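You operate a simulated robot arm through the tools that you are given. There is no shell and no other tool.

Carry out the task below with a simulated robot arm. There is one attempt and no reset: what you move stays moved.

## Task
Grip plate 62 in the grey holder, scour its soot off with the purple pad, then free the jaw.
Fine: put the pad back; the plate stays in the holder. What is to be rubbed or washed off counts as gone when no trace of it is left.

Only the result counts: the job must be done as asked and must still hold three seconds after the hand-in. Knocking over, shifting, dropping, spilling or breaking anything else fails it.

## Robot
A 7-joint arm with a two-finger gripper, fixed in place. Base frame: the origin is at the foot of the arm, x ahead of it, y to its left, z up. Units: cm, rad, N and s.
With the tool pointing down near the work surface it reaches from about 34 to 72 cm from the base axis. Its first joint turns from -1.152 to 1.152 rad. Payload 2.45 kg.
The TCP is the grasp point between the finger pads, 2.6 cm short of the fingertips. In the tool frame z runs along the fingers and y along their closing line. Largest opening 9.6 cm; the body of the gripper starts 6.9 cm behind the TCP.
Orientation is told as [roll, pitch, yaw] about the base's x, y, z axes, in that order, counted from this pose: with the fingers straight down and closing along the base's y, the tool's x points along the base's -x, its y along +y and its z along -z.

## Interface
- The arm moves only by the tool nudge_tool. Its argument "motion" is a list of rows, each a list of 7 numbers: the shift along the tool's x, y, z in units of 40 mm (1.0 is 40 mm), then the turn, a rotation vector about the tool's x, y, z in units of 6 degrees (1.0 is 6 degrees), then the finger opening in cm, from 0 to 9.6. In form: [[x, y, z, rx, ry, rz, gripper], ...]. A call has 1 to 20 rows; each row shifts and turns the commanded pose from where the row before left it, along the tool's axes as they then stand. A call with a number of a shift or a turn outside -1 to 1 is refused whole. A row lasts 0.2 s, in which the tool goes at most 5 cm and 0.15 rad; a call with a longer step from one row to the next is refused whole, and so is a gripper value outside its range. Where a pose cannot be reached the arm comes as near as it can. A force on the tool above 90 N (or 10 N above the force at the start of the call, whichever is more), or a blocked arm, ends the call early, and 0.2 s more pass. The fingers move at their own pace and stop on an object; they squeeze with about 37 N. The grip force told is the motor's: it shows also when the fingers shut on nothing. Time passes only in rows, and 0.2 s behind the last, so rows that do not move let the fingers close. The reply holds the time, the measured pose of the TCP, the force on the tool along the base axes, the opening and the grip force, in the units named above and with some noise, with the torque about the TCP (base axes, N m) and any sound that the robot's microphone picked up.
- Cameras (640 x 400 px; columns grow to the right, rows downward): "scene" is fixed at [16.65, -39.33, 142.38]; the picture's right is [0.77, -0.64, 0.00], its down [-0.37, -0.44, -0.82] and it looks along [0.52, 0.63, -0.57] (base axes); focal length 312 px, centre (320, 200). "wrist" rides on the gripper at [8.2, 0.3, -9.8] in the tool frame; the picture's right is [-0.04, 1.00, 0.00], its down [-0.73, -0.03, -0.68] and it looks along [-0.68, -0.03, 0.73] (tool axes); focal length 256 px, centre (320, 200). There is no depth. A picture from a camera that has moved, and an enlarged one, comes with that camera's place and axes in the base frame and with its lens.
- get_image(camera): a new picture of that camera. No time passes.
- enlarge(camera, box): a new picture of the part [left, top, right, bottom] of that camera's present view, enlarged. No time passes.
- finish_job(): hands the job in; it is judged then, once.

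Nothing tells you positions but the pictures and the camera data. Unless the task says otherwise, let go and move clear before handing in.

The tools are called as a command line: name --pt "numbers of a row" for each row, then --argument value for the rest, lists and objects as JSON in quotes. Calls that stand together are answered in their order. nudge_tool: Moves the arm, as the interface text tells. Its arguments: {"type":"object","properties":{"motion":{"type":"array"}},"required":["motion"]} The other tools are called the same way: get_image (camera) takes a picture; enlarge (camera, box) takes an enlarged picture of a part of a camera's view; finish_job () hands the job in.

At the start:

```text
time: 0.0
ee_pos: [37.27, -6.07, 118.95]
tcp_rot: [0.001, 0.0, -0.002]
force: [0.3, 0.3, -0.2]
torque: [0.02, -0.02, 0.0]
opening: 9.61
grip_force: 0.0
```

scene: 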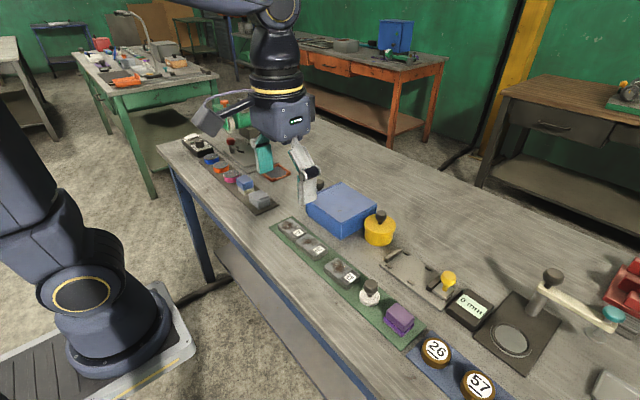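
wrist: 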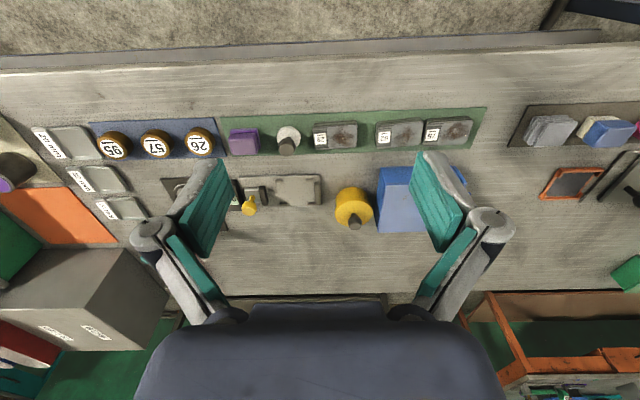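

I see a bench with a green tray holding three sooty plates, a white-knobbed thing and a purple pad. There is also a grey holder with a yellow knob. I'll look closer before moving.

enlarge --camera "scene" --box '[260, 200, 420, 300]'

enlarge --camera "scene" --box '[340, 230, 500, 330]'

enlarge --camera "wrist" --box '[210, 90, 370, 190]'

enlarge --camera "wrist" --box '[340, 90, 500, 190]'

enlarge --camera "wrist" --box '[160, 140, 340, 250]'

```text
4.00 times, centred on (340, 250) of scene
camera zoom: at [16.65, -39.33, 142.38], right [0.77, -0.64, 0.0], down [-0.37, -0.44, -0.82], along [0.52, 0.63, -0.57], focal length 1246 px, centre (240, 0)
```

zoom: 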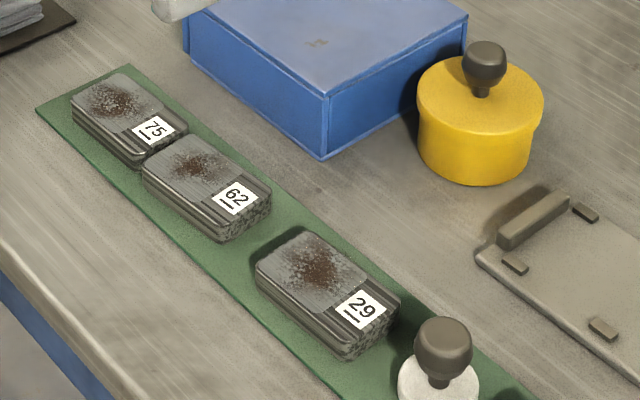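

```text
4.00 times, centred on (420, 280) of scene
camera zoom: at [16.65, -39.33, 142.38], right [0.77, -0.64, 0.0], down [-0.37, -0.44, -0.82], along [0.52, 0.63, -0.57], focal length 1246 px, centre (-80, -120)
```

zoom: 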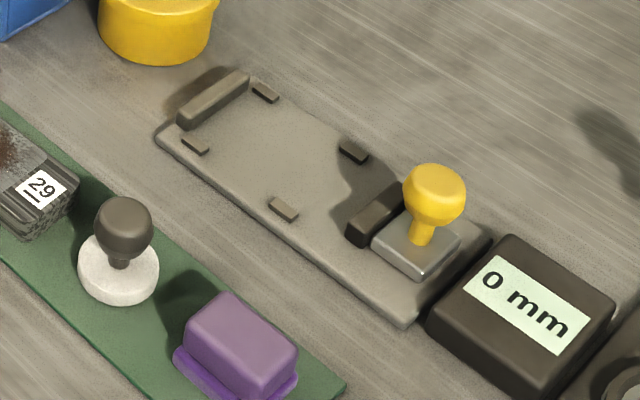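

```text
4.00 times, centred on (290, 140) of wrist
camera zoom: at [29.04, -5.8, 128.71], right [0.04, 1.0, 0.0], down [0.73, -0.03, 0.68], along [0.68, -0.03, -0.73], focal length 1024 px, centre (440, 440)
```

zoom: 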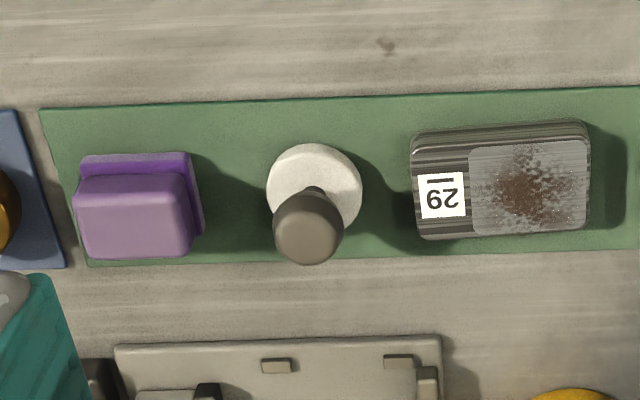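

```text
4.00 times, centred on (420, 140) of wrist
camera zoom: at [29.04, -5.8, 128.71], right [0.04, 1.0, 0.0], down [0.73, -0.03, 0.68], along [0.68, -0.03, -0.73], focal length 1024 px, centre (-80, 440)
```

zoom: 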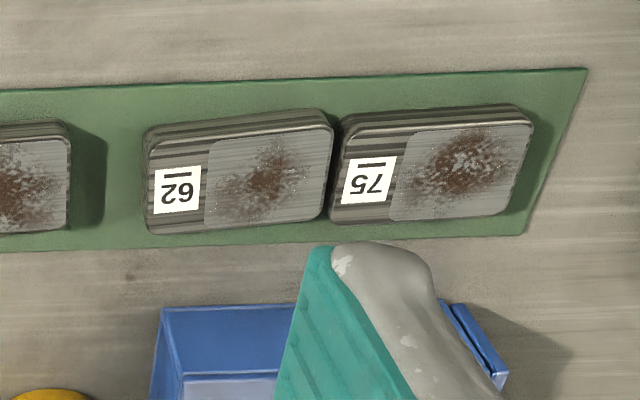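

```text
3.56 times, centred on (250, 195) of wrist
camera zoom: at [29.04, -5.8, 128.71], right [0.04, 1.0, 0.0], down [0.73, -0.03, 0.68], along [0.68, -0.03, -0.73], focal length 910 px, centre (569, 218)
```

zoom: 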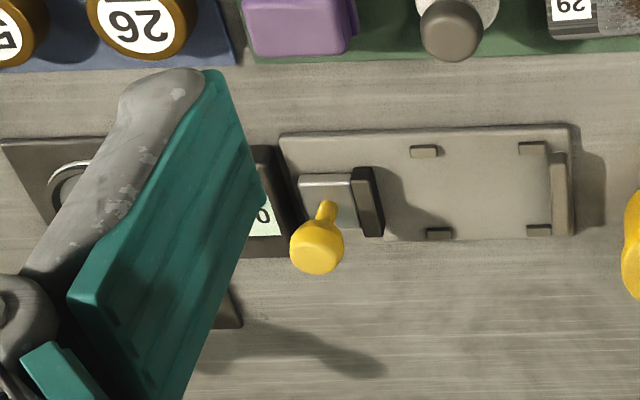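

The two views triangulate plate 62's top to about (52.8, 4.8, 87.4). The holder, with its yellow-knobbed jaw, is further out at more negative y. I'll lower the arm for a closer view.

nudge_tool --pt "0 0 0.9 0 0 0 9.6" --pt "0 0 0.9 0 0 0 9.6" --pt "0 0 0.9 0 0 0 9.6" --pt "0 0 0.8 0 0 0 9.6" --pt "0 0 0 0 0 0 9.6" --pt "0 0 0 0 0 0 9.6"

get_image --camera "wrist"

get_image --camera "scene"

```text
time: 1.4
ee_pos: [37.21, -5.97, 104.74]
tcp_rot: [0.001, 0.0, 0.001]
force: [0.4, -0.6, 0.0]
torque: [-0.01, 0.03, -0.02]
opening: 9.61
grip_force: 0.1
```

```text
taken
camera wrist: at [29.0, -5.74, 114.52], right [0.04, 1.0, 0.0], down [0.73, -0.03, 0.68], along [0.68, -0.03, -0.73], focal length 256 px, centre (320, 200)
```

wrist: 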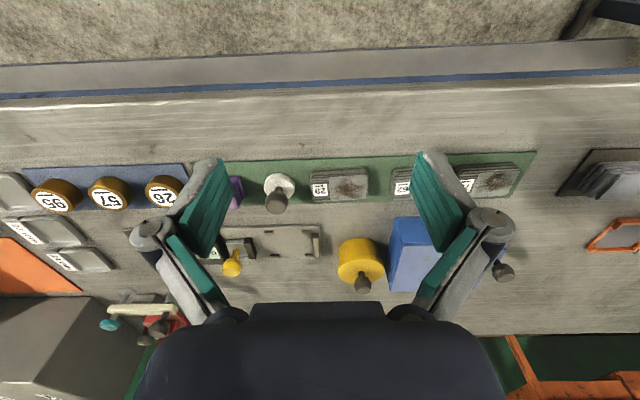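

```text
taken
```

scene: 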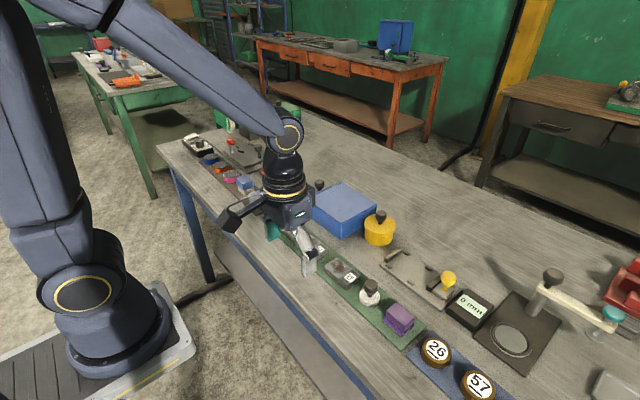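

The fingers hide the plates, so I'll turn the tool 90° to make them close along base x, then look again.

nudge_tool --pt "0 0 0 0 0 -1 9.6" --pt "0 0 0 0 0 -1 9.6" --pt "0 0 0 0 0 -1 9.6" --pt "0 0 0 0 0 -1 9.6" --pt "0 0 0 0 0 -1 9.6" --pt "0 0 0 0 0 -1 9.6" --pt "0 0 0 0 0 -1 9.6" --pt "0 0 0 0 0 -1 9.6" --pt "0 0 0 0 0 -1 9.6" --pt "0 0 0 0 0 -1 9.6" --pt "0 0 0 0 0 -1 9.6" --pt "0 0 0 0 0 -1 9.6" --pt "0 0 0 0 0 -1 9.6" --pt "0 0 0 0 0 -1 9.6" --pt "0 0 0 0 0 -1 9.6" --pt "0 0 0 0 0 0 9.6"

get_image --camera "wrist"

```text
time: 4.8
ee_pos: [37.2, -6.13, 104.81]
tcp_rot: [0.0, 0.0, 1.573]
force: [0.1, 0.7, -0.2]
torque: [-0.01, -0.02, -0.02]
opening: 9.59
grip_force: 0.1
```

```text
taken
camera wrist: at [36.92, -14.27, 114.69], right [-1.0, 0.04, 0.0], down [0.03, 0.73, 0.68], along [0.03, 0.68, -0.73], focal length 256 px, centre (320, 200)
```

wrist: 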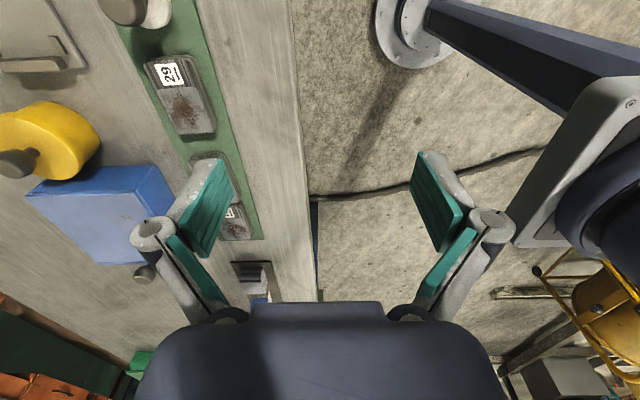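

The turn worked. I'll move over the row of plates, looking along +y.

nudge_tool --pt "0.5 -0.96 0 0 0 0 9.6" --pt "0.5 -0.96 0 0 0 0 9.6" --pt "0.5 -0.96 0 0 0 0 9.6" --pt "0.5 -0.96 0 0 0 0 9.6" --pt "0 0 0 0 0 0 9.6" --pt "0 0 0 0 0 0 9.6"

get_image --camera "wrist"

enlarge --camera "wrist" --box '[200, 100, 440, 250]'

enlarge --camera "wrist" --box '[160, 0, 400, 150]'

```text
time: 6.2
ee_pos: [52.6, -13.85, 104.78]
tcp_rot: [0.0, -0.001, 1.571]
force: [-0.4, -0.4, -0.7]
torque: [-0.03, -0.01, 0.02]
opening: 9.61
grip_force: 0.1
```

```text
taken
camera wrist: at [52.26, -22.13, 114.54], right [-1.0, 0.04, 0.0], down [0.03, 0.73, 0.68], along [0.03, 0.68, -0.73], focal length 256 px, centre (320, 200)
```

wrist: 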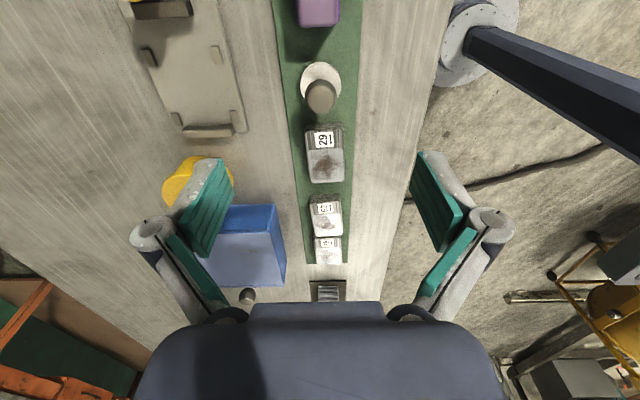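

```text
2.67 times, centred on (320, 175) of wrist
camera zoom: at [52.26, -22.13, 114.54], right [-1.0, 0.04, 0.0], down [0.03, 0.73, 0.68], along [0.03, 0.68, -0.73], focal length 683 px, centre (320, 267)
```

zoom: 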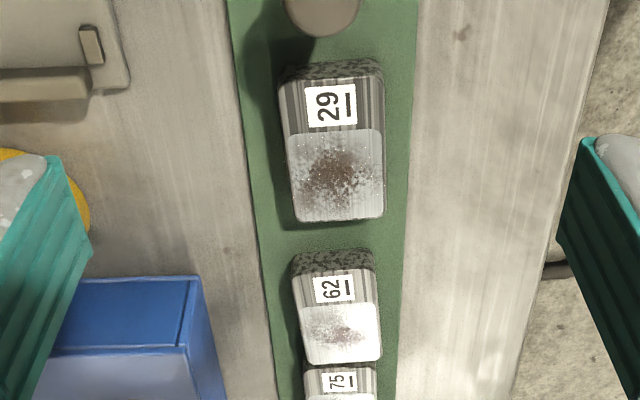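

```text
2.67 times, centred on (280, 75) of wrist
camera zoom: at [52.26, -22.13, 114.54], right [-1.0, 0.04, 0.0], down [0.03, 0.73, 0.68], along [0.03, 0.68, -0.73], focal length 683 px, centre (427, 533)
```

zoom: 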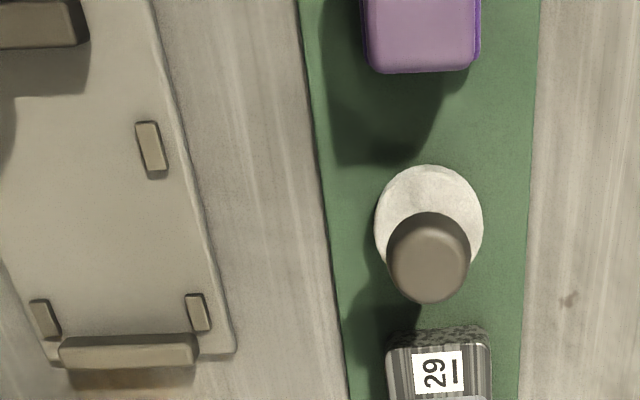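

Plate 62 spans roughly x 50–54.6 and y 3.6–11.2, turned a few degrees. I'll go nearer for an accurate fix.

nudge_tool --pt "-0.75 0 0.5 0 0 0 9.6" --pt "-0.75 0 0.5 0 0 0 9.6" --pt "-0.75 0 0.5 0 0 0 9.6" --pt "-0.75 0 0.45 0 0 0 9.6" --pt "0 0 0 0 0 0 9.6" --pt "0 0 0 0 0 0 9.6"

get_image --camera "wrist"

enlarge --camera "wrist" --box '[240, 120, 400, 220]'

```text
time: 7.6
ee_pos: [52.59, -2.16, 96.83]
tcp_rot: [0.001, 0.0, 1.573]
force: [-0.1, 0.2, -0.4]
torque: [0.01, 0.0, 0.01]
opening: 9.59
grip_force: 0.0
```

```text
taken
camera wrist: at [52.15, -10.22, 106.61], right [-1.0, 0.04, 0.0], down [0.03, 0.73, 0.68], along [0.03, 0.68, -0.73], focal length 256 px, centre (320, 200)
```

wrist: 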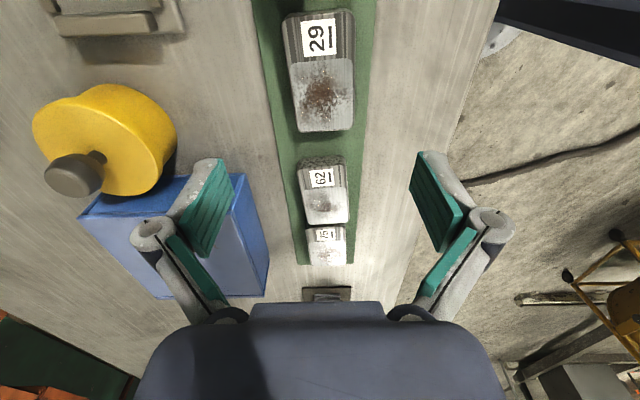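

```text
4.00 times, centred on (320, 170) of wrist
camera zoom: at [52.15, -10.22, 106.61], right [-1.0, 0.04, 0.0], down [0.03, 0.73, 0.68], along [0.03, 0.68, -0.73], focal length 1024 px, centre (320, 320)
```

zoom: 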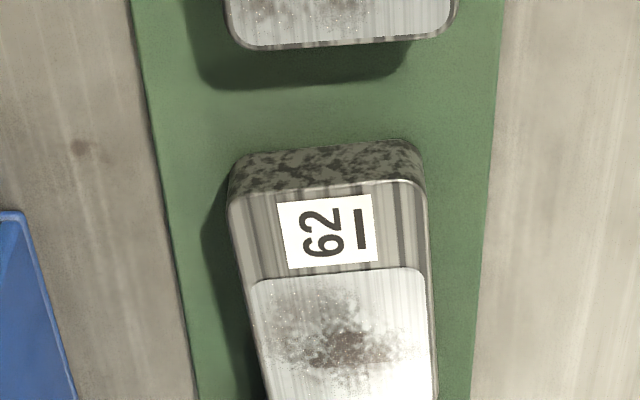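

enlarge --camera "wrist" --box '[240, 150, 400, 250]'

```text
4.00 times, centred on (320, 200) of wrist
camera zoom: at [52.15, -10.22, 106.61], right [-1.0, 0.04, 0.0], down [0.03, 0.73, 0.68], along [0.03, 0.68, -0.73], focal length 1024 px, centre (320, 200)
```

zoom: 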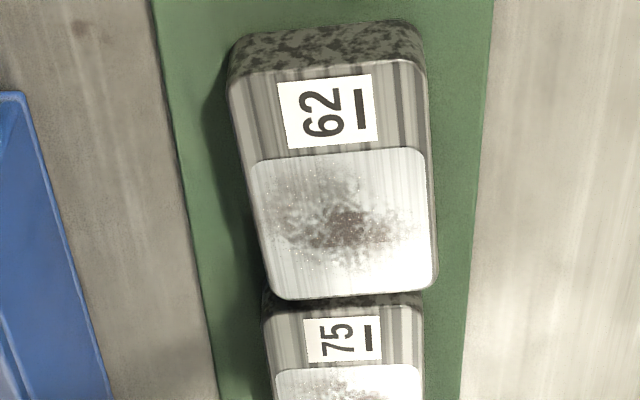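

Plate 62 is centred at about (52.4, 7.5), 4.6 × 7.5 cm, turned about 3.8° CCW, with its top at z≈87.4. Before gripping it I'll inspect the holder from close by.

nudge_tool --pt "0.89 -0.47 -0.33 0 0 0 9.6" --pt "0.89 -0.47 -0.33 0 0 0 9.6" --pt "0.89 -0.47 -0.33 0 0 0 9.6" --pt "0.89 -0.47 -0.33 0 0 0 9.6" --pt "0.89 -0.47 0 0 0 0 9.6" --pt "0 0 0 0 0 0 9.6" --pt "0 0 0 0 0 0 9.6"

get_image --camera "wrist"

enlarge --camera "wrist" --box '[200, 70, 360, 170]'

enlarge --camera "wrist" --box '[200, 0, 360, 100]'

```text
time: 9.2
ee_pos: [62.08, -19.84, 102.31]
tcp_rot: [0.0, -0.001, 1.573]
force: [0.2, 0.5, 0.0]
torque: [0.0, 0.03, 0.03]
opening: 9.61
grip_force: 0.0
```

```text
taken
camera wrist: at [61.76, -28.1, 112.13], right [-1.0, 0.04, 0.0], down [0.03, 0.73, 0.68], along [0.03, 0.68, -0.73], focal length 256 px, centre (320, 200)
```

wrist: 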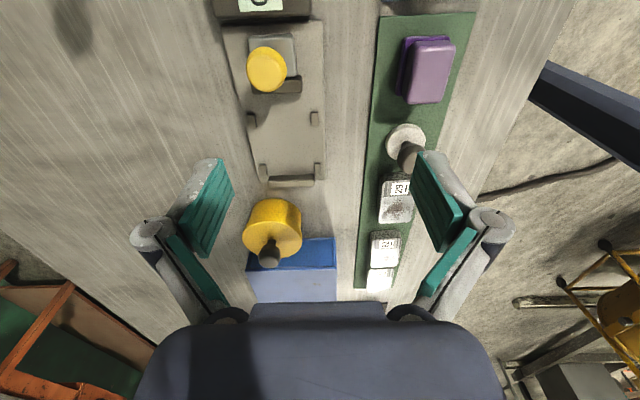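

```text
4.00 times, centred on (280, 120) of wrist
camera zoom: at [61.76, -28.1, 112.13], right [-1.0, 0.04, 0.0], down [0.03, 0.73, 0.68], along [0.03, 0.68, -0.73], focal length 1024 px, centre (480, 520)
```

zoom: 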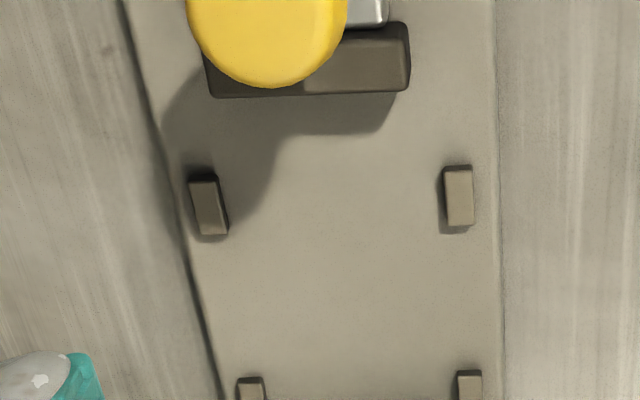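

```text
4.00 times, centred on (280, 50) of wrist
camera zoom: at [61.76, -28.1, 112.13], right [-1.0, 0.04, 0.0], down [0.03, 0.73, 0.68], along [0.03, 0.68, -0.73], focal length 1024 px, centre (480, 800)
```

zoom: 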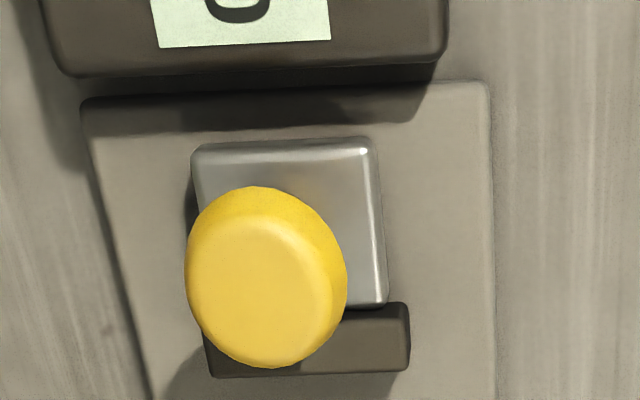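

enlarge --camera "wrist" --box '[210, 100, 370, 200]'

enlarge --camera "wrist" --box '[360, 10, 520, 110]'

enlarge --camera "scene" --box '[380, 240, 480, 310]'

```text
4.00 times, centred on (290, 150) of wrist
camera zoom: at [61.76, -28.1, 112.13], right [-1.0, 0.04, 0.0], down [0.03, 0.73, 0.68], along [0.03, 0.68, -0.73], focal length 1024 px, centre (440, 400)
```

zoom: 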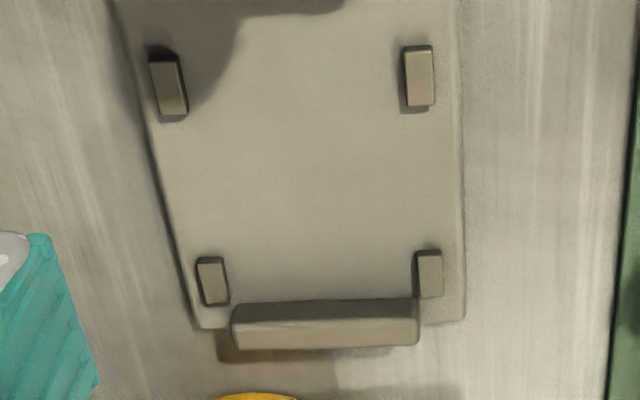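

```text
4.00 times, centred on (440, 60) of wrist
camera zoom: at [61.76, -28.1, 112.13], right [-1.0, 0.04, 0.0], down [0.03, 0.73, 0.68], along [0.03, 0.68, -0.73], focal length 1024 px, centre (-160, 760)
```

zoom: 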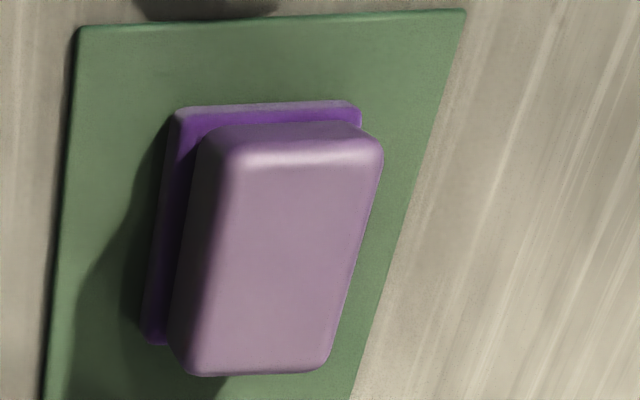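

```text
5.71 times, centred on (430, 275) of scene
camera zoom: at [16.65, -39.33, 142.38], right [0.77, -0.64, 0.0], down [-0.37, -0.44, -0.82], along [0.52, 0.63, -0.57], focal length 1780 px, centre (-309, -229)
```

zoom: 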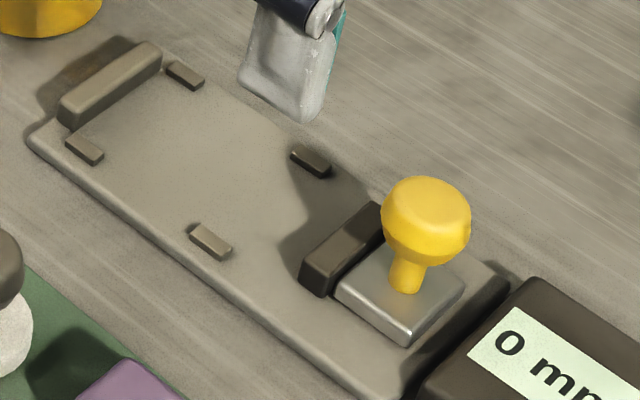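

I measured the holder:
- **Stop face:** y ≈ -8.1
- **Jaw face:** y ≈ -19.1
- **Slot centre:** x ≈ 66.3, with tabs at x ≈ 63.3 and 69.4
- **Floor:** z ≈ 85.7

The tray top is at z ≈ 85.3. Next I'll go above plate 62 with the fingers partly open.

nudge_tool --pt "-0.853 0.3025 0 0 0 0 7" --pt "-0.853 0.3025 0 0 0 0 7" --pt "-0.853 0.3025 0 0 0 0 7" --pt "-0.853 0.3025 0 0 0 0 7" --pt "-0.853 0.3025 0 0 0 0 7" --pt "-0.853 0.3025 0 0 0 0 7" --pt "-0.853 0.3025 0 0 0 0 7" --pt "-0.853 0.3025 0 0 0 0 7" --pt "0 0 0 0 0 -0.63 7" --pt "0 0 0.9 0 0 0 7" --pt "0 0 0.9 0 0 0 7" --pt "0 0 0.9 0 0 0 7" --pt "0 0 0 0 0 0 7" --pt "0 0 0 0 0 0 7"

get_image --camera "wrist"

enlarge --camera "scene" --box '[260, 190, 400, 280]'

```text
time: 12.2
ee_pos: [52.24, 7.55, 91.51]
tcp_rot: [-0.002, 0.0, 1.637]
force: [-0.2, 0.0, 0.7]
torque: [0.01, 0.03, 0.05]
opening: 7.01
grip_force: 0.2
```

```text
taken
camera wrist: at [52.4, -0.59, 101.37], right [-1.0, -0.03, 0.0], down [-0.02, 0.73, 0.68], along [-0.02, 0.68, -0.73], focal length 256 px, centre (320, 200)
```

wrist: 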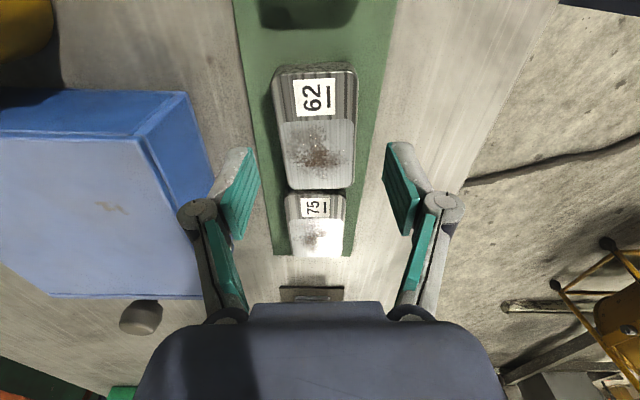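

```text
4.44 times, centred on (330, 235) of scene
camera zoom: at [16.65, -39.33, 142.38], right [0.77, -0.64, 0.0], down [-0.37, -0.44, -0.82], along [0.52, 0.63, -0.57], focal length 1385 px, centre (276, 44)
```

zoom: 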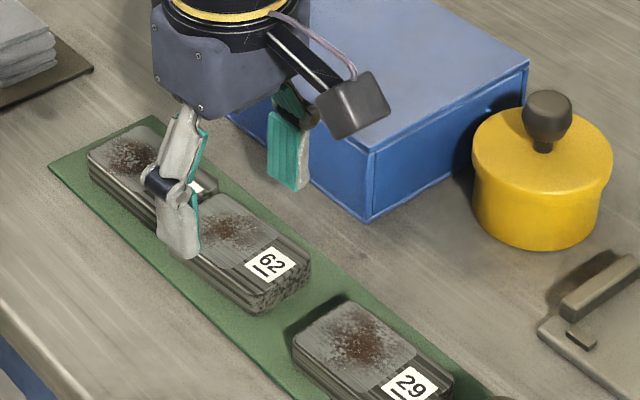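

The TCP is centred over plate 62. I'll lower it and close.

nudge_tool --pt "0 0 0.35 0 0 0 7" --pt "0 0 0.3 0 0 0 7" --pt "0 0 0.1 0 0 0 7" --pt "0 0 0 0 0 0 7" --pt "0 0 0 0 0 0 7"

enlarge --camera "scene" --box '[260, 190, 400, 280]'

get_image --camera "wrist"

```text
time: 13.4
ee_pos: [52.14, 7.59, 88.63]
tcp_rot: [0.0, -0.002, 1.637]
force: [-0.6, 0.6, -0.1]
torque: [-0.03, -0.02, 0.0]
opening: 6.99
grip_force: 0.1
```

```text
4.44 times, centred on (330, 235) of scene
camera zoom: at [16.65, -39.33, 142.38], right [0.77, -0.64, 0.0], down [-0.37, -0.44, -0.82], along [0.52, 0.63, -0.57], focal length 1385 px, centre (276, 44)
```

zoom: 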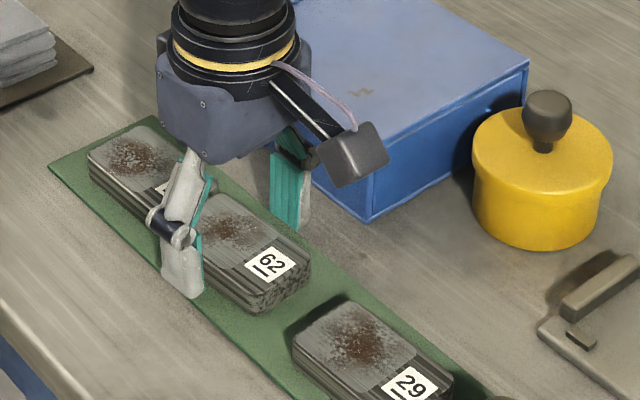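

```text
taken
camera wrist: at [52.48, -0.69, 98.41], right [-1.0, -0.03, 0.0], down [-0.02, 0.73, 0.68], along [-0.02, 0.68, -0.73], focal length 256 px, centre (320, 200)
```

wrist: 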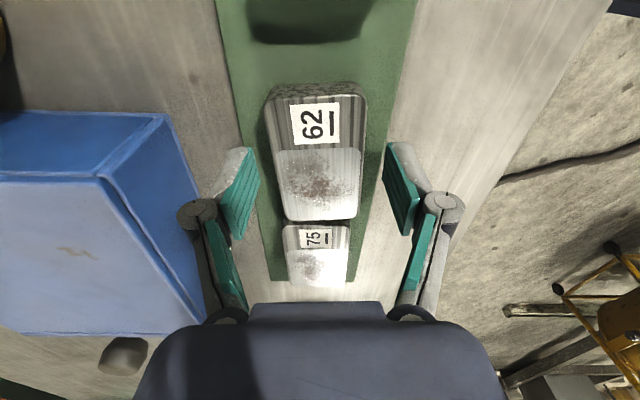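

nudge_tool --pt "0 0 0 0 0 0 2" --pt "0 0 0 0 0 0 2" --pt "0 0 0 0 0 0 2" --pt "0 0 0 0 0 0 2" --pt "0 0 0 0 0 0 2"

get_image --camera "wrist"

```text
time: 14.6
ee_pos: [52.47, 7.56, 88.58]
tcp_rot: [-0.001, -0.001, 1.635]
force: [3.8, 0.7, 1.0]
torque: [-0.03, -0.16, 0.17]
opening: 4.78
grip_force: 37.1
```

```text
taken
camera wrist: at [52.51, -0.68, 98.44], right [-1.0, -0.03, 0.0], down [-0.02, 0.73, 0.68], along [-0.02, 0.68, -0.73], focal length 256 px, centre (320, 200)
```

wrist: 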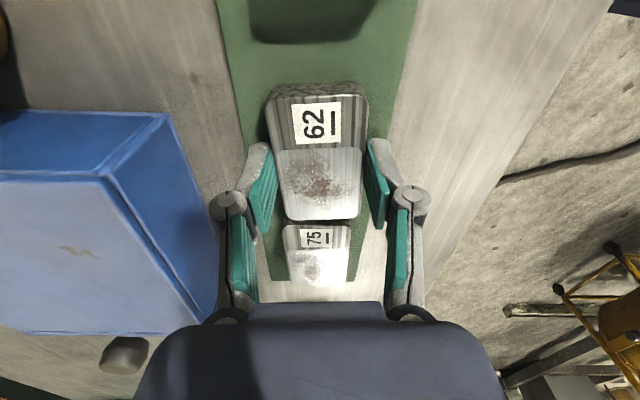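

I have the plate at 4.78 cm wide. I'll lift it straight up, square it to the holder and carry it over the slot.

nudge_tool --pt "0 0 -0.3 0 0 0 2" --pt "0 0 -0.5 0 0 0 2" --pt "0 0 -0.8 0 0 0 2" --pt "0 0 -0.8 0 0 0 2" --pt "0 0 -0.8 0 0 0.66 2" --pt "0.5 -0.35 0 0 0 0 2" --pt "0.74 -0.52 0 0 0 0 2" --pt "0.74 -0.52 0 0 0 0 2" --pt "0.74 -0.52 0 0 0 0 2" --pt "0.74 -0.52 0 0 0 0 2" --pt "0.74 -0.52 0 0 0 0 2" --pt "0.74 -0.52 0 0 0 0 2" --pt "0 0 0 0 0 0 2" --pt "0 0 0 0 0 0 2"

get_image --camera "wrist"

get_image --camera "scene"

```text
time: 17.6
ee_pos: [66.2, -12.32, 101.33]
tcp_rot: [-0.001, 0.002, 1.57]
force: [0.2, -0.1, -4.7]
torque: [-0.02, 0.0, 0.01]
opening: 4.76
grip_force: 37.2
```

```text
taken
camera wrist: at [65.78, -20.58, 111.08], right [-1.0, 0.04, 0.0], down [0.03, 0.73, 0.68], along [0.03, 0.68, -0.73], focal length 256 px, centre (320, 200)
```

wrist: 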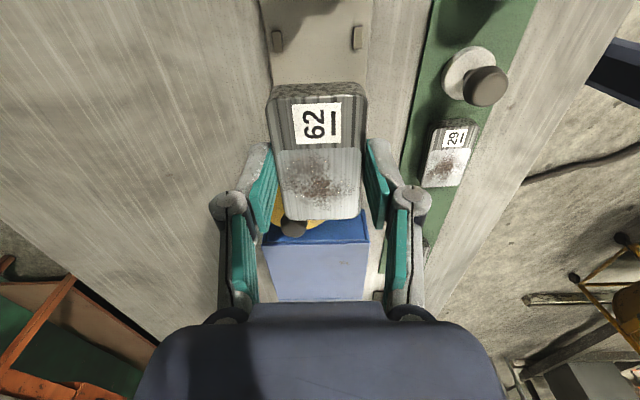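

```text
taken
```

scene: 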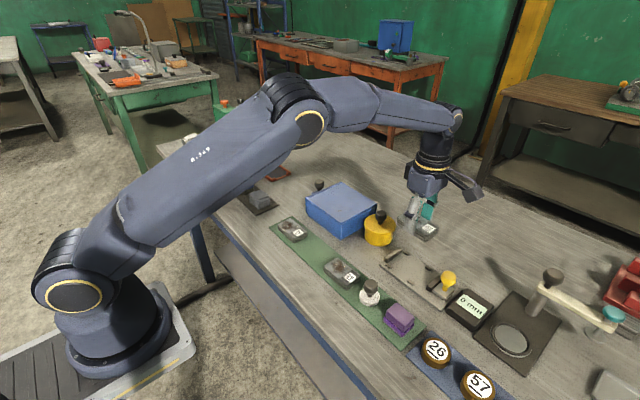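

The plate hangs centred between the tabs. I'll lower it to just above the holder and check.

nudge_tool --pt "0 0 0.6 0 0 0 2" --pt "0 0 0.6 0 0 0 2" --pt "0 0 0.6 0 0 0 2" --pt "0 0 0.5 0 0 0 2" --pt "0 0 0.2 0 0 0 2" --pt "0 0 0 0 0 0 2" --pt "0 0 0 0 0 0 2"

get_image --camera "wrist"

enlarge --camera "scene" --box '[370, 200, 490, 310]'

enlarge --camera "wrist" --box '[240, 60, 400, 260]'

```text
time: 19.2
ee_pos: [66.22, -12.34, 91.48]
tcp_rot: [0.0, 0.001, 1.568]
force: [-0.1, -0.8, -5.2]
torque: [-0.03, 0.03, -0.01]
opening: 4.76
grip_force: 37.0
```

```text
taken
camera wrist: at [65.82, -20.55, 101.24], right [-1.0, 0.04, 0.0], down [0.03, 0.73, 0.68], along [0.03, 0.68, -0.73], focal length 256 px, centre (320, 200)
```

wrist: 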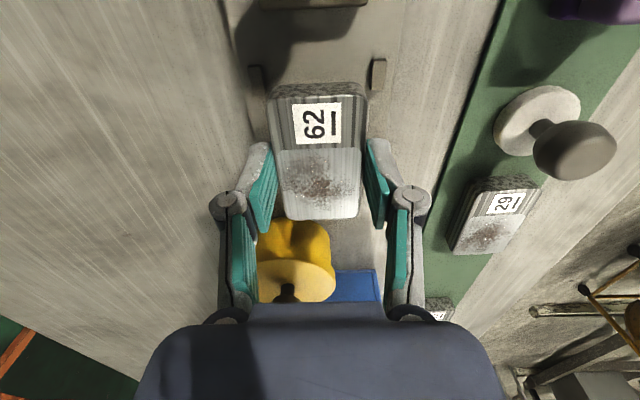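

```text
3.64 times, centred on (430, 255) of scene
camera zoom: at [16.67, -39.33, 142.37], right [0.77, -0.64, 0.0], down [-0.37, -0.44, -0.82], along [0.52, 0.63, -0.57], focal length 1133 px, centre (-80, 0)
```

zoom: 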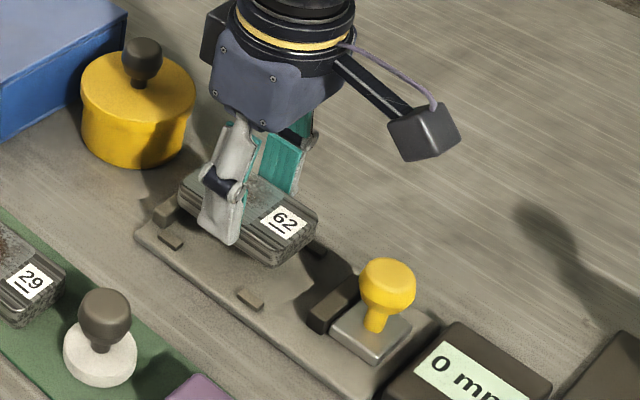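

```text
2.00 times, centred on (320, 160) of wrist
camera zoom: at [65.82, -20.55, 101.24], right [-1.0, 0.04, 0.0], down [0.03, 0.73, 0.68], along [0.03, 0.68, -0.73], focal length 512 px, centre (320, 280)
```

zoom: 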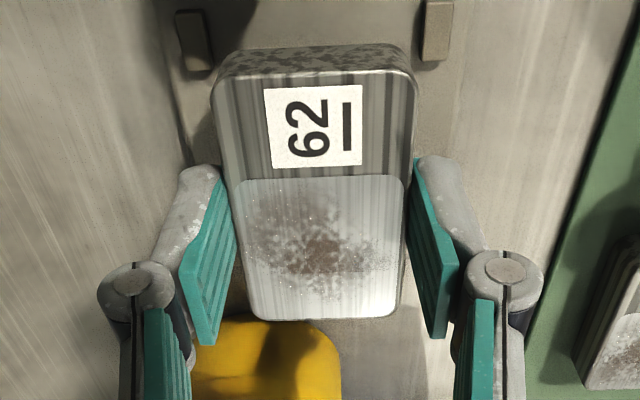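

There is about 0.6 cm of clearance to the stop. I'll lower slowly to contact.

nudge_tool --pt "0 0 0.25 0 0 0 2" --pt "0 0 0.2 0 0 0 2" --pt "0 0 0.1 0 0 0 2" --pt "0 0 0 0 0 0 2" --pt "0 0 0 0 0 0 2"

```text
time: 20.4
ee_pos: [66.14, -12.37, 89.47]
tcp_rot: [-0.004, 0.002, 1.567]
force: [1.9, -3.0, 25.7]
torque: [0.46, -0.04, -0.13]
opening: 4.76
grip_force: 36.9
```

get_image --camera "wrist"

enlarge --camera "wrist" --box '[240, 40, 400, 240]'

enlarge --camera "scene" --box '[370, 230, 450, 300]'

```text
taken
camera wrist: at [65.81, -20.56, 99.24], right [-1.0, 0.04, -0.01], down [0.03, 0.73, 0.68], along [0.03, 0.68, -0.73], focal length 256 px, centre (320, 200)
```

wrist: 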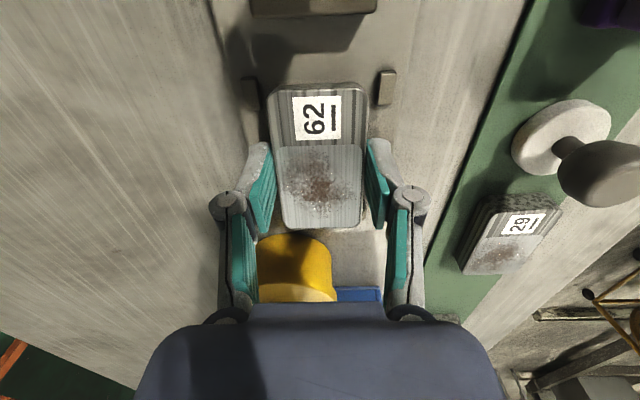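

```text
2.00 times, centred on (320, 140) of wrist
camera zoom: at [65.81, -20.56, 99.24], right [-1.0, 0.04, -0.01], down [0.03, 0.73, 0.68], along [0.03, 0.68, -0.73], focal length 512 px, centre (320, 320)
```

zoom: 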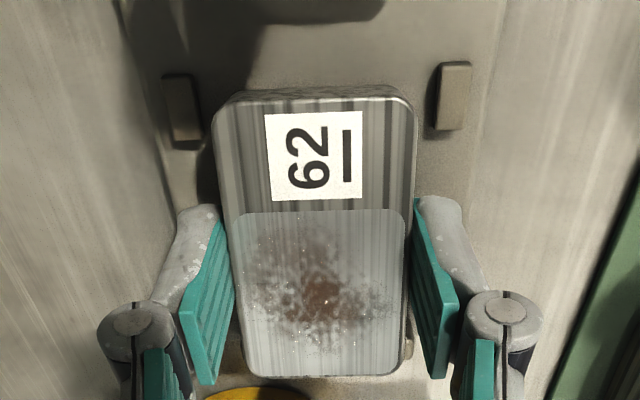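

```text
5.71 times, centred on (410, 265) of scene
camera zoom: at [16.61, -39.33, 142.38], right [0.77, -0.64, 0.0], down [-0.36, -0.44, -0.82], along [0.52, 0.63, -0.57], focal length 1780 px, centre (-194, -171)
```

zoom: 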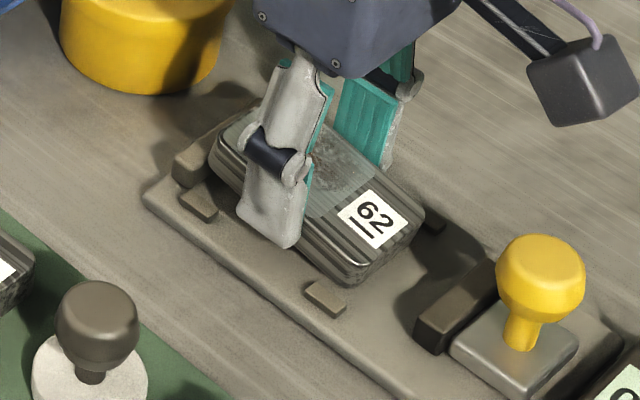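

The plate seems to have tilted, with its back edge on the stop. I'll lift off and look.

nudge_tool --pt "0 0 -0.2 0 0 0 2" --pt "0 0 -0.3 0 0 0 2" --pt "0 0 -0.2 0 0 0 2" --pt "0 0 0 0 0 0 2" --pt "0 0 0 0 0 0 2"

enlarge --camera "wrist" --box '[240, 60, 400, 260]'

enlarge --camera "scene" --box '[370, 230, 450, 300]'

```text
time: 21.6
ee_pos: [66.1, -12.34, 92.05]
tcp_rot: [0.002, -0.001, 1.569]
force: [0.1, 0.3, -4.9]
torque: [-0.01, 0.01, 0.01]
opening: 4.76
grip_force: 37.1
```

```text
2.00 times, centred on (320, 160) of wrist
camera zoom: at [65.77, -20.57, 101.74], right [-1.0, 0.04, 0.0], down [0.03, 0.73, 0.68], along [0.03, 0.68, -0.73], focal length 512 px, centre (320, 280)
```

zoom: 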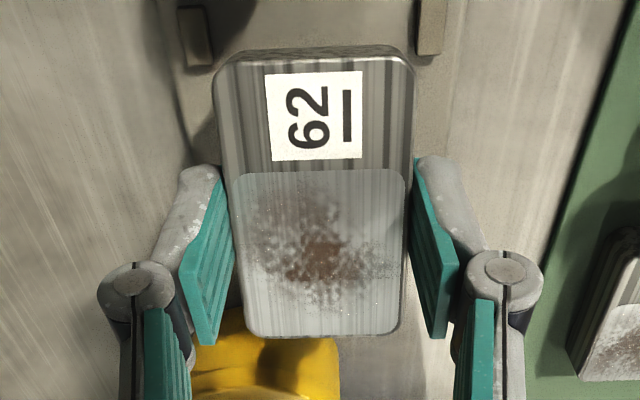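

```text
5.71 times, centred on (410, 265) of scene
camera zoom: at [16.67, -39.33, 142.37], right [0.77, -0.64, 0.0], down [-0.37, -0.44, -0.82], along [0.52, 0.63, -0.57], focal length 1780 px, centre (-194, -171)
```

zoom: 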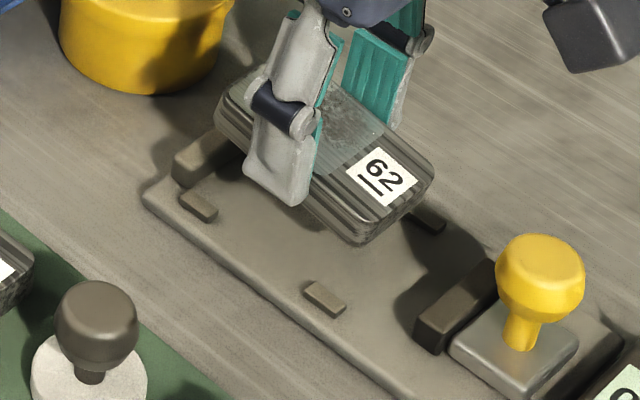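

The plate was on the stop and tilted about 6.5° in the grip. I'll shift 1 cm towards -y and tilt the tool to level the plate before lowering again.

nudge_tool --pt "0.15 0 0 0 0 0 2" --pt "0.1 0 0 0 0 0 2" --pt "0 0 0 0 0.5 0 2" --pt "0 0 0 0 0.55 0 2" --pt "0 0 0 0 0 0 2" --pt "0 0 0 0 0 0 2"

enlarge --camera "wrist" --box '[240, 60, 400, 260]'

enlarge --camera "scene" --box '[370, 230, 450, 300]'

```text
time: 23.0
ee_pos: [66.11, -13.4, 92.05]
tcp_rot: [0.0, 0.111, 1.571]
force: [-0.7, 0.6, -5.6]
torque: [0.02, -0.01, 0.03]
opening: 4.75
grip_force: 37.4
```

```text
2.00 times, centred on (320, 160) of wrist
camera zoom: at [65.78, -20.45, 102.64], right [-1.0, 0.04, 0.0], down [0.03, 0.8, 0.59], along [0.03, 0.59, -0.8], focal length 512 px, centre (320, 280)
```

zoom: 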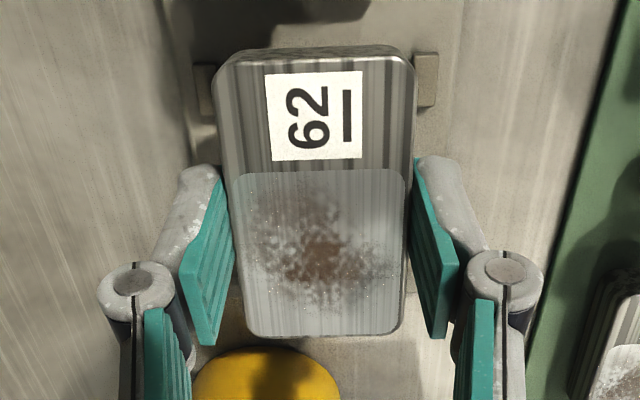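

```text
5.71 times, centred on (410, 265) of scene
camera zoom: at [16.67, -39.33, 142.37], right [0.77, -0.64, 0.0], down [-0.37, -0.44, -0.82], along [0.52, 0.63, -0.57], focal length 1780 px, centre (-194, -171)
```

zoom: 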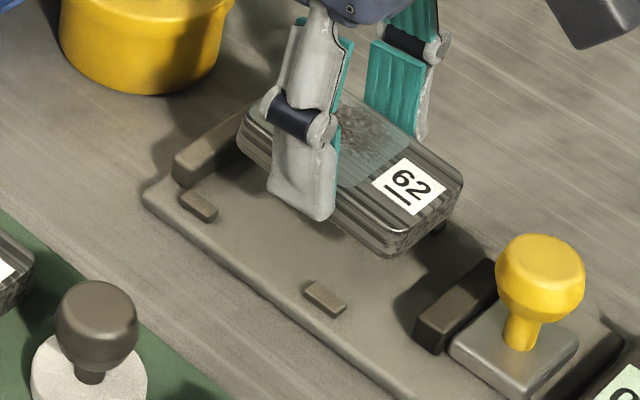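

The plate looks level now and clear of the stop. I'll lower it along base z in small steps.

nudge_tool --pt "-0.034 0 0.298 0 0 0 2" --pt "-0.023 0 0.199 0 0 0 2" --pt "-0.011 0 0.1 0 0 0 2" --pt "0 0 0 0 0 0 2" --pt "0 0 0 0 0 0 2"

enlarge --camera "scene" --box '[370, 230, 450, 300]'

enlarge --camera "wrist" --box '[240, 60, 400, 260]'

```text
time: 24.2
ee_pos: [66.07, -13.22, 89.54]
tcp_rot: [0.0, 0.109, 1.568]
force: [0.6, -0.3, -5.4]
torque: [0.03, -0.01, -0.02]
opening: 4.75
grip_force: 36.8
```

```text
5.71 times, centred on (410, 265) of scene
camera zoom: at [16.67, -39.33, 142.37], right [0.77, -0.64, 0.0], down [-0.37, -0.44, -0.82], along [0.52, 0.63, -0.57], focal length 1780 px, centre (-194, -171)
```

zoom: 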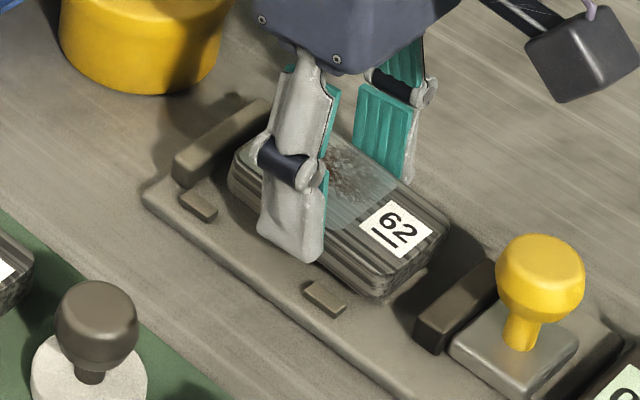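

```text
2.00 times, centred on (320, 160) of wrist
camera zoom: at [65.73, -20.42, 100.22], right [-1.0, 0.04, 0.0], down [0.03, 0.8, 0.59], along [0.03, 0.59, -0.8], focal length 512 px, centre (320, 280)
```

zoom: 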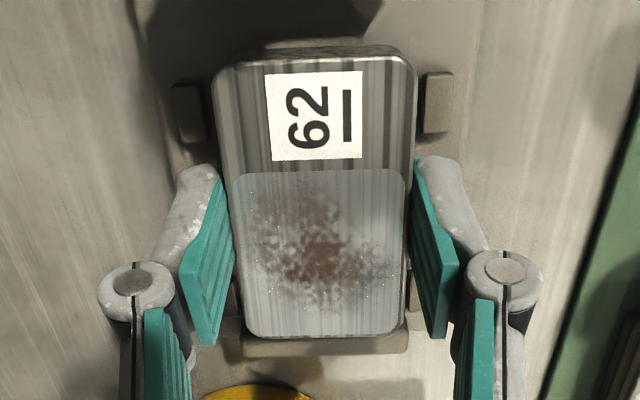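

No contact yet. The stop is now visible just behind the plate, so I'll continue gently.

nudge_tool --pt "-0.006 0 0.05 0 0 0 2" --pt "-0.006 0 0.05 0 0 0 2" --pt "0 0 0 0 0 0 2"

```text
time: 25.0
ee_pos: [66.12, -13.32, 89.32]
tcp_rot: [0.0, 0.109, 1.569]
force: [-0.5, 0.5, -5.7]
torque: [0.01, -0.01, 0.04]
opening: 4.74
grip_force: 37.2
```

nudge_tool --pt "-0.006 0 0.05 0 0 0 2" --pt "0 0 0 0 0 0 2"

nudge_tool --pt "-0.004 0 0.035 0 0 0 2" --pt "0 0 0 0 0 0 2"

```text
time: 25.6
ee_pos: [66.14, -13.31, 89.09]
tcp_rot: [-0.002, 0.111, 1.571]
force: [0.4, 0.0, -5.2]
torque: [0.0, -0.01, 0.03]
opening: 4.78
grip_force: 37.4
```

```text
time: 26.2
ee_pos: [66.26, -13.5, 89.0]
tcp_rot: [-0.001, 0.111, 1.568]
force: [-4.8, 1.0, 9.8]
torque: [-0.58, -0.19, -0.21]
opening: 4.77
grip_force: 36.6
```

nudge_tool --pt "-0.003 0 0.03 0 0 0 2" --pt "0 0 0 0 0 0 2"

enlarge --camera "scene" --box '[370, 230, 450, 300]'

enlarge --camera "wrist" --box '[240, 60, 400, 260]'

```text
time: 26.8
ee_pos: [66.25, -13.3, 88.86]
tcp_rot: [-0.005, 0.111, 1.57]
force: [-3.1, 2.3, 17.9]
torque: [-0.83, 0.1, -0.11]
opening: 4.81
grip_force: 36.9
```

```text
5.71 times, centred on (410, 265) of scene
camera zoom: at [16.61, -39.31, 142.39], right [0.77, -0.64, 0.0], down [-0.36, -0.44, -0.82], along [0.52, 0.63, -0.57], focal length 1780 px, centre (-194, -171)
```

zoom: 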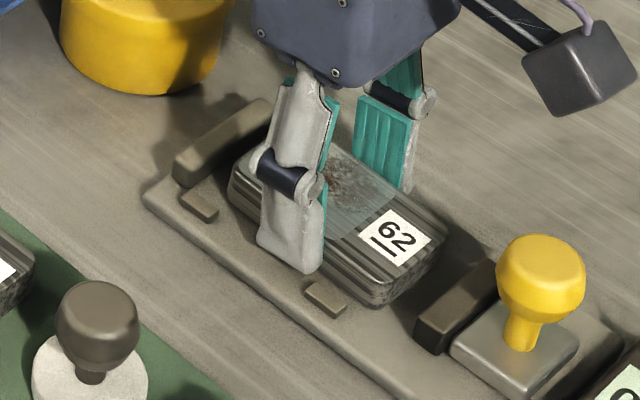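

```text
2.00 times, centred on (320, 160) of wrist
camera zoom: at [65.81, -20.41, 99.52], right [-1.0, 0.04, -0.01], down [0.03, 0.8, 0.59], along [0.03, 0.59, -0.8], focal length 512 px, centre (320, 280)
```

zoom: 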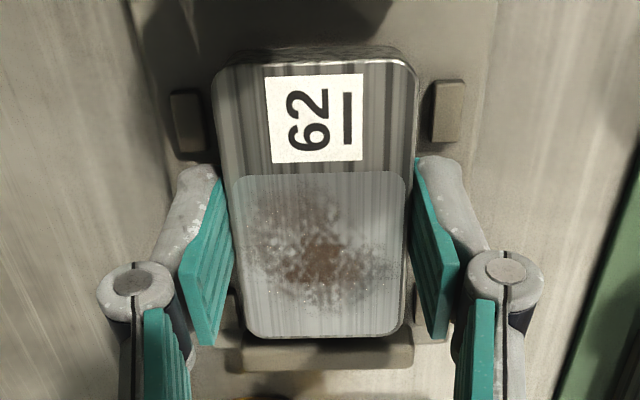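

The front edge carries the load, so I'll tilt slightly more to bring the plate flat.

nudge_tool --pt "0 0 0 0 0.25 0 2" --pt "0 0 0 0 0 0 2"

```text
time: 27.4
ee_pos: [66.24, -13.25, 88.74]
tcp_rot: [-0.003, 0.136, 1.57]
force: [4.1, 4.0, 10.2]
torque: [-0.53, -0.26, 0.17]
opening: 4.78
grip_force: 36.9
```

nudge_tool --pt "0 0 0 0 0.3 0 2" --pt "0 0 0.02 0 0 0 2" --pt "0 0 0 0 0 0 2"

```text
time: 28.2
ee_pos: [66.03, -13.24, 88.58]
tcp_rot: [0.001, 0.167, 1.569]
force: [-2.5, 6.3, 13.4]
torque: [0.82, -0.16, 0.15]
opening: 4.77
grip_force: 37.3
```

The torque has flipped, so the plate is flat on the floor. I'll release it.

nudge_tool --pt "0 0 0 0 0 0 5.4" --pt "0 0 0 0 0 0 5.8" --pt "0 0 0 0 0 0 6" --pt "0 0 0 0 0 0 6" --pt "0 0 0 0 0 0 6"

enlarge --camera "scene" --box '[370, 230, 450, 300]'

enlarge --camera "wrist" --box '[240, 60, 400, 260]'

```text
time: 29.4
ee_pos: [66.2, -13.37, 88.73]
tcp_rot: [0.0, 0.168, 1.568]
force: [0.5, 1.0, -0.4]
torque: [-0.01, -0.01, 0.02]
opening: 5.98
grip_force: 0.1
```

```text
5.71 times, centred on (410, 265) of scene
camera zoom: at [16.65, -39.33, 142.38], right [0.77, -0.64, 0.0], down [-0.37, -0.44, -0.82], along [0.52, 0.63, -0.57], focal length 1780 px, centre (-194, -171)
```

zoom: 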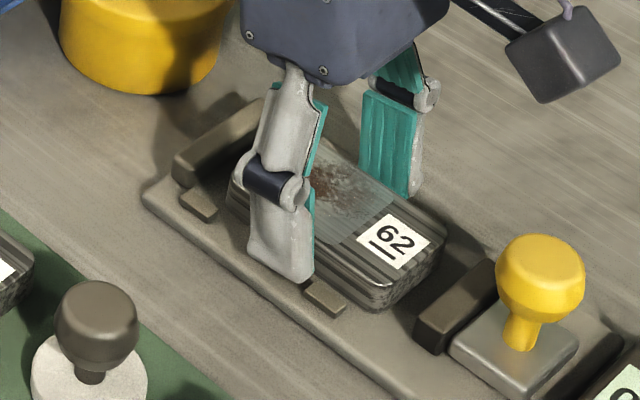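

```text
2.00 times, centred on (320, 160) of wrist
camera zoom: at [65.75, -19.84, 99.69], right [-1.0, 0.04, -0.01], down [0.03, 0.84, 0.55], along [0.03, 0.55, -0.84], focal length 512 px, centre (320, 280)
```

zoom: 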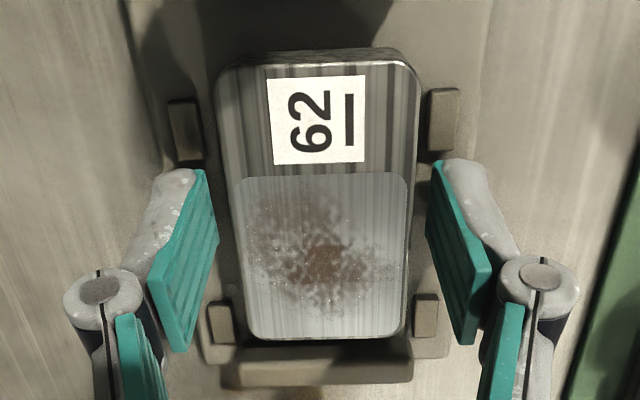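

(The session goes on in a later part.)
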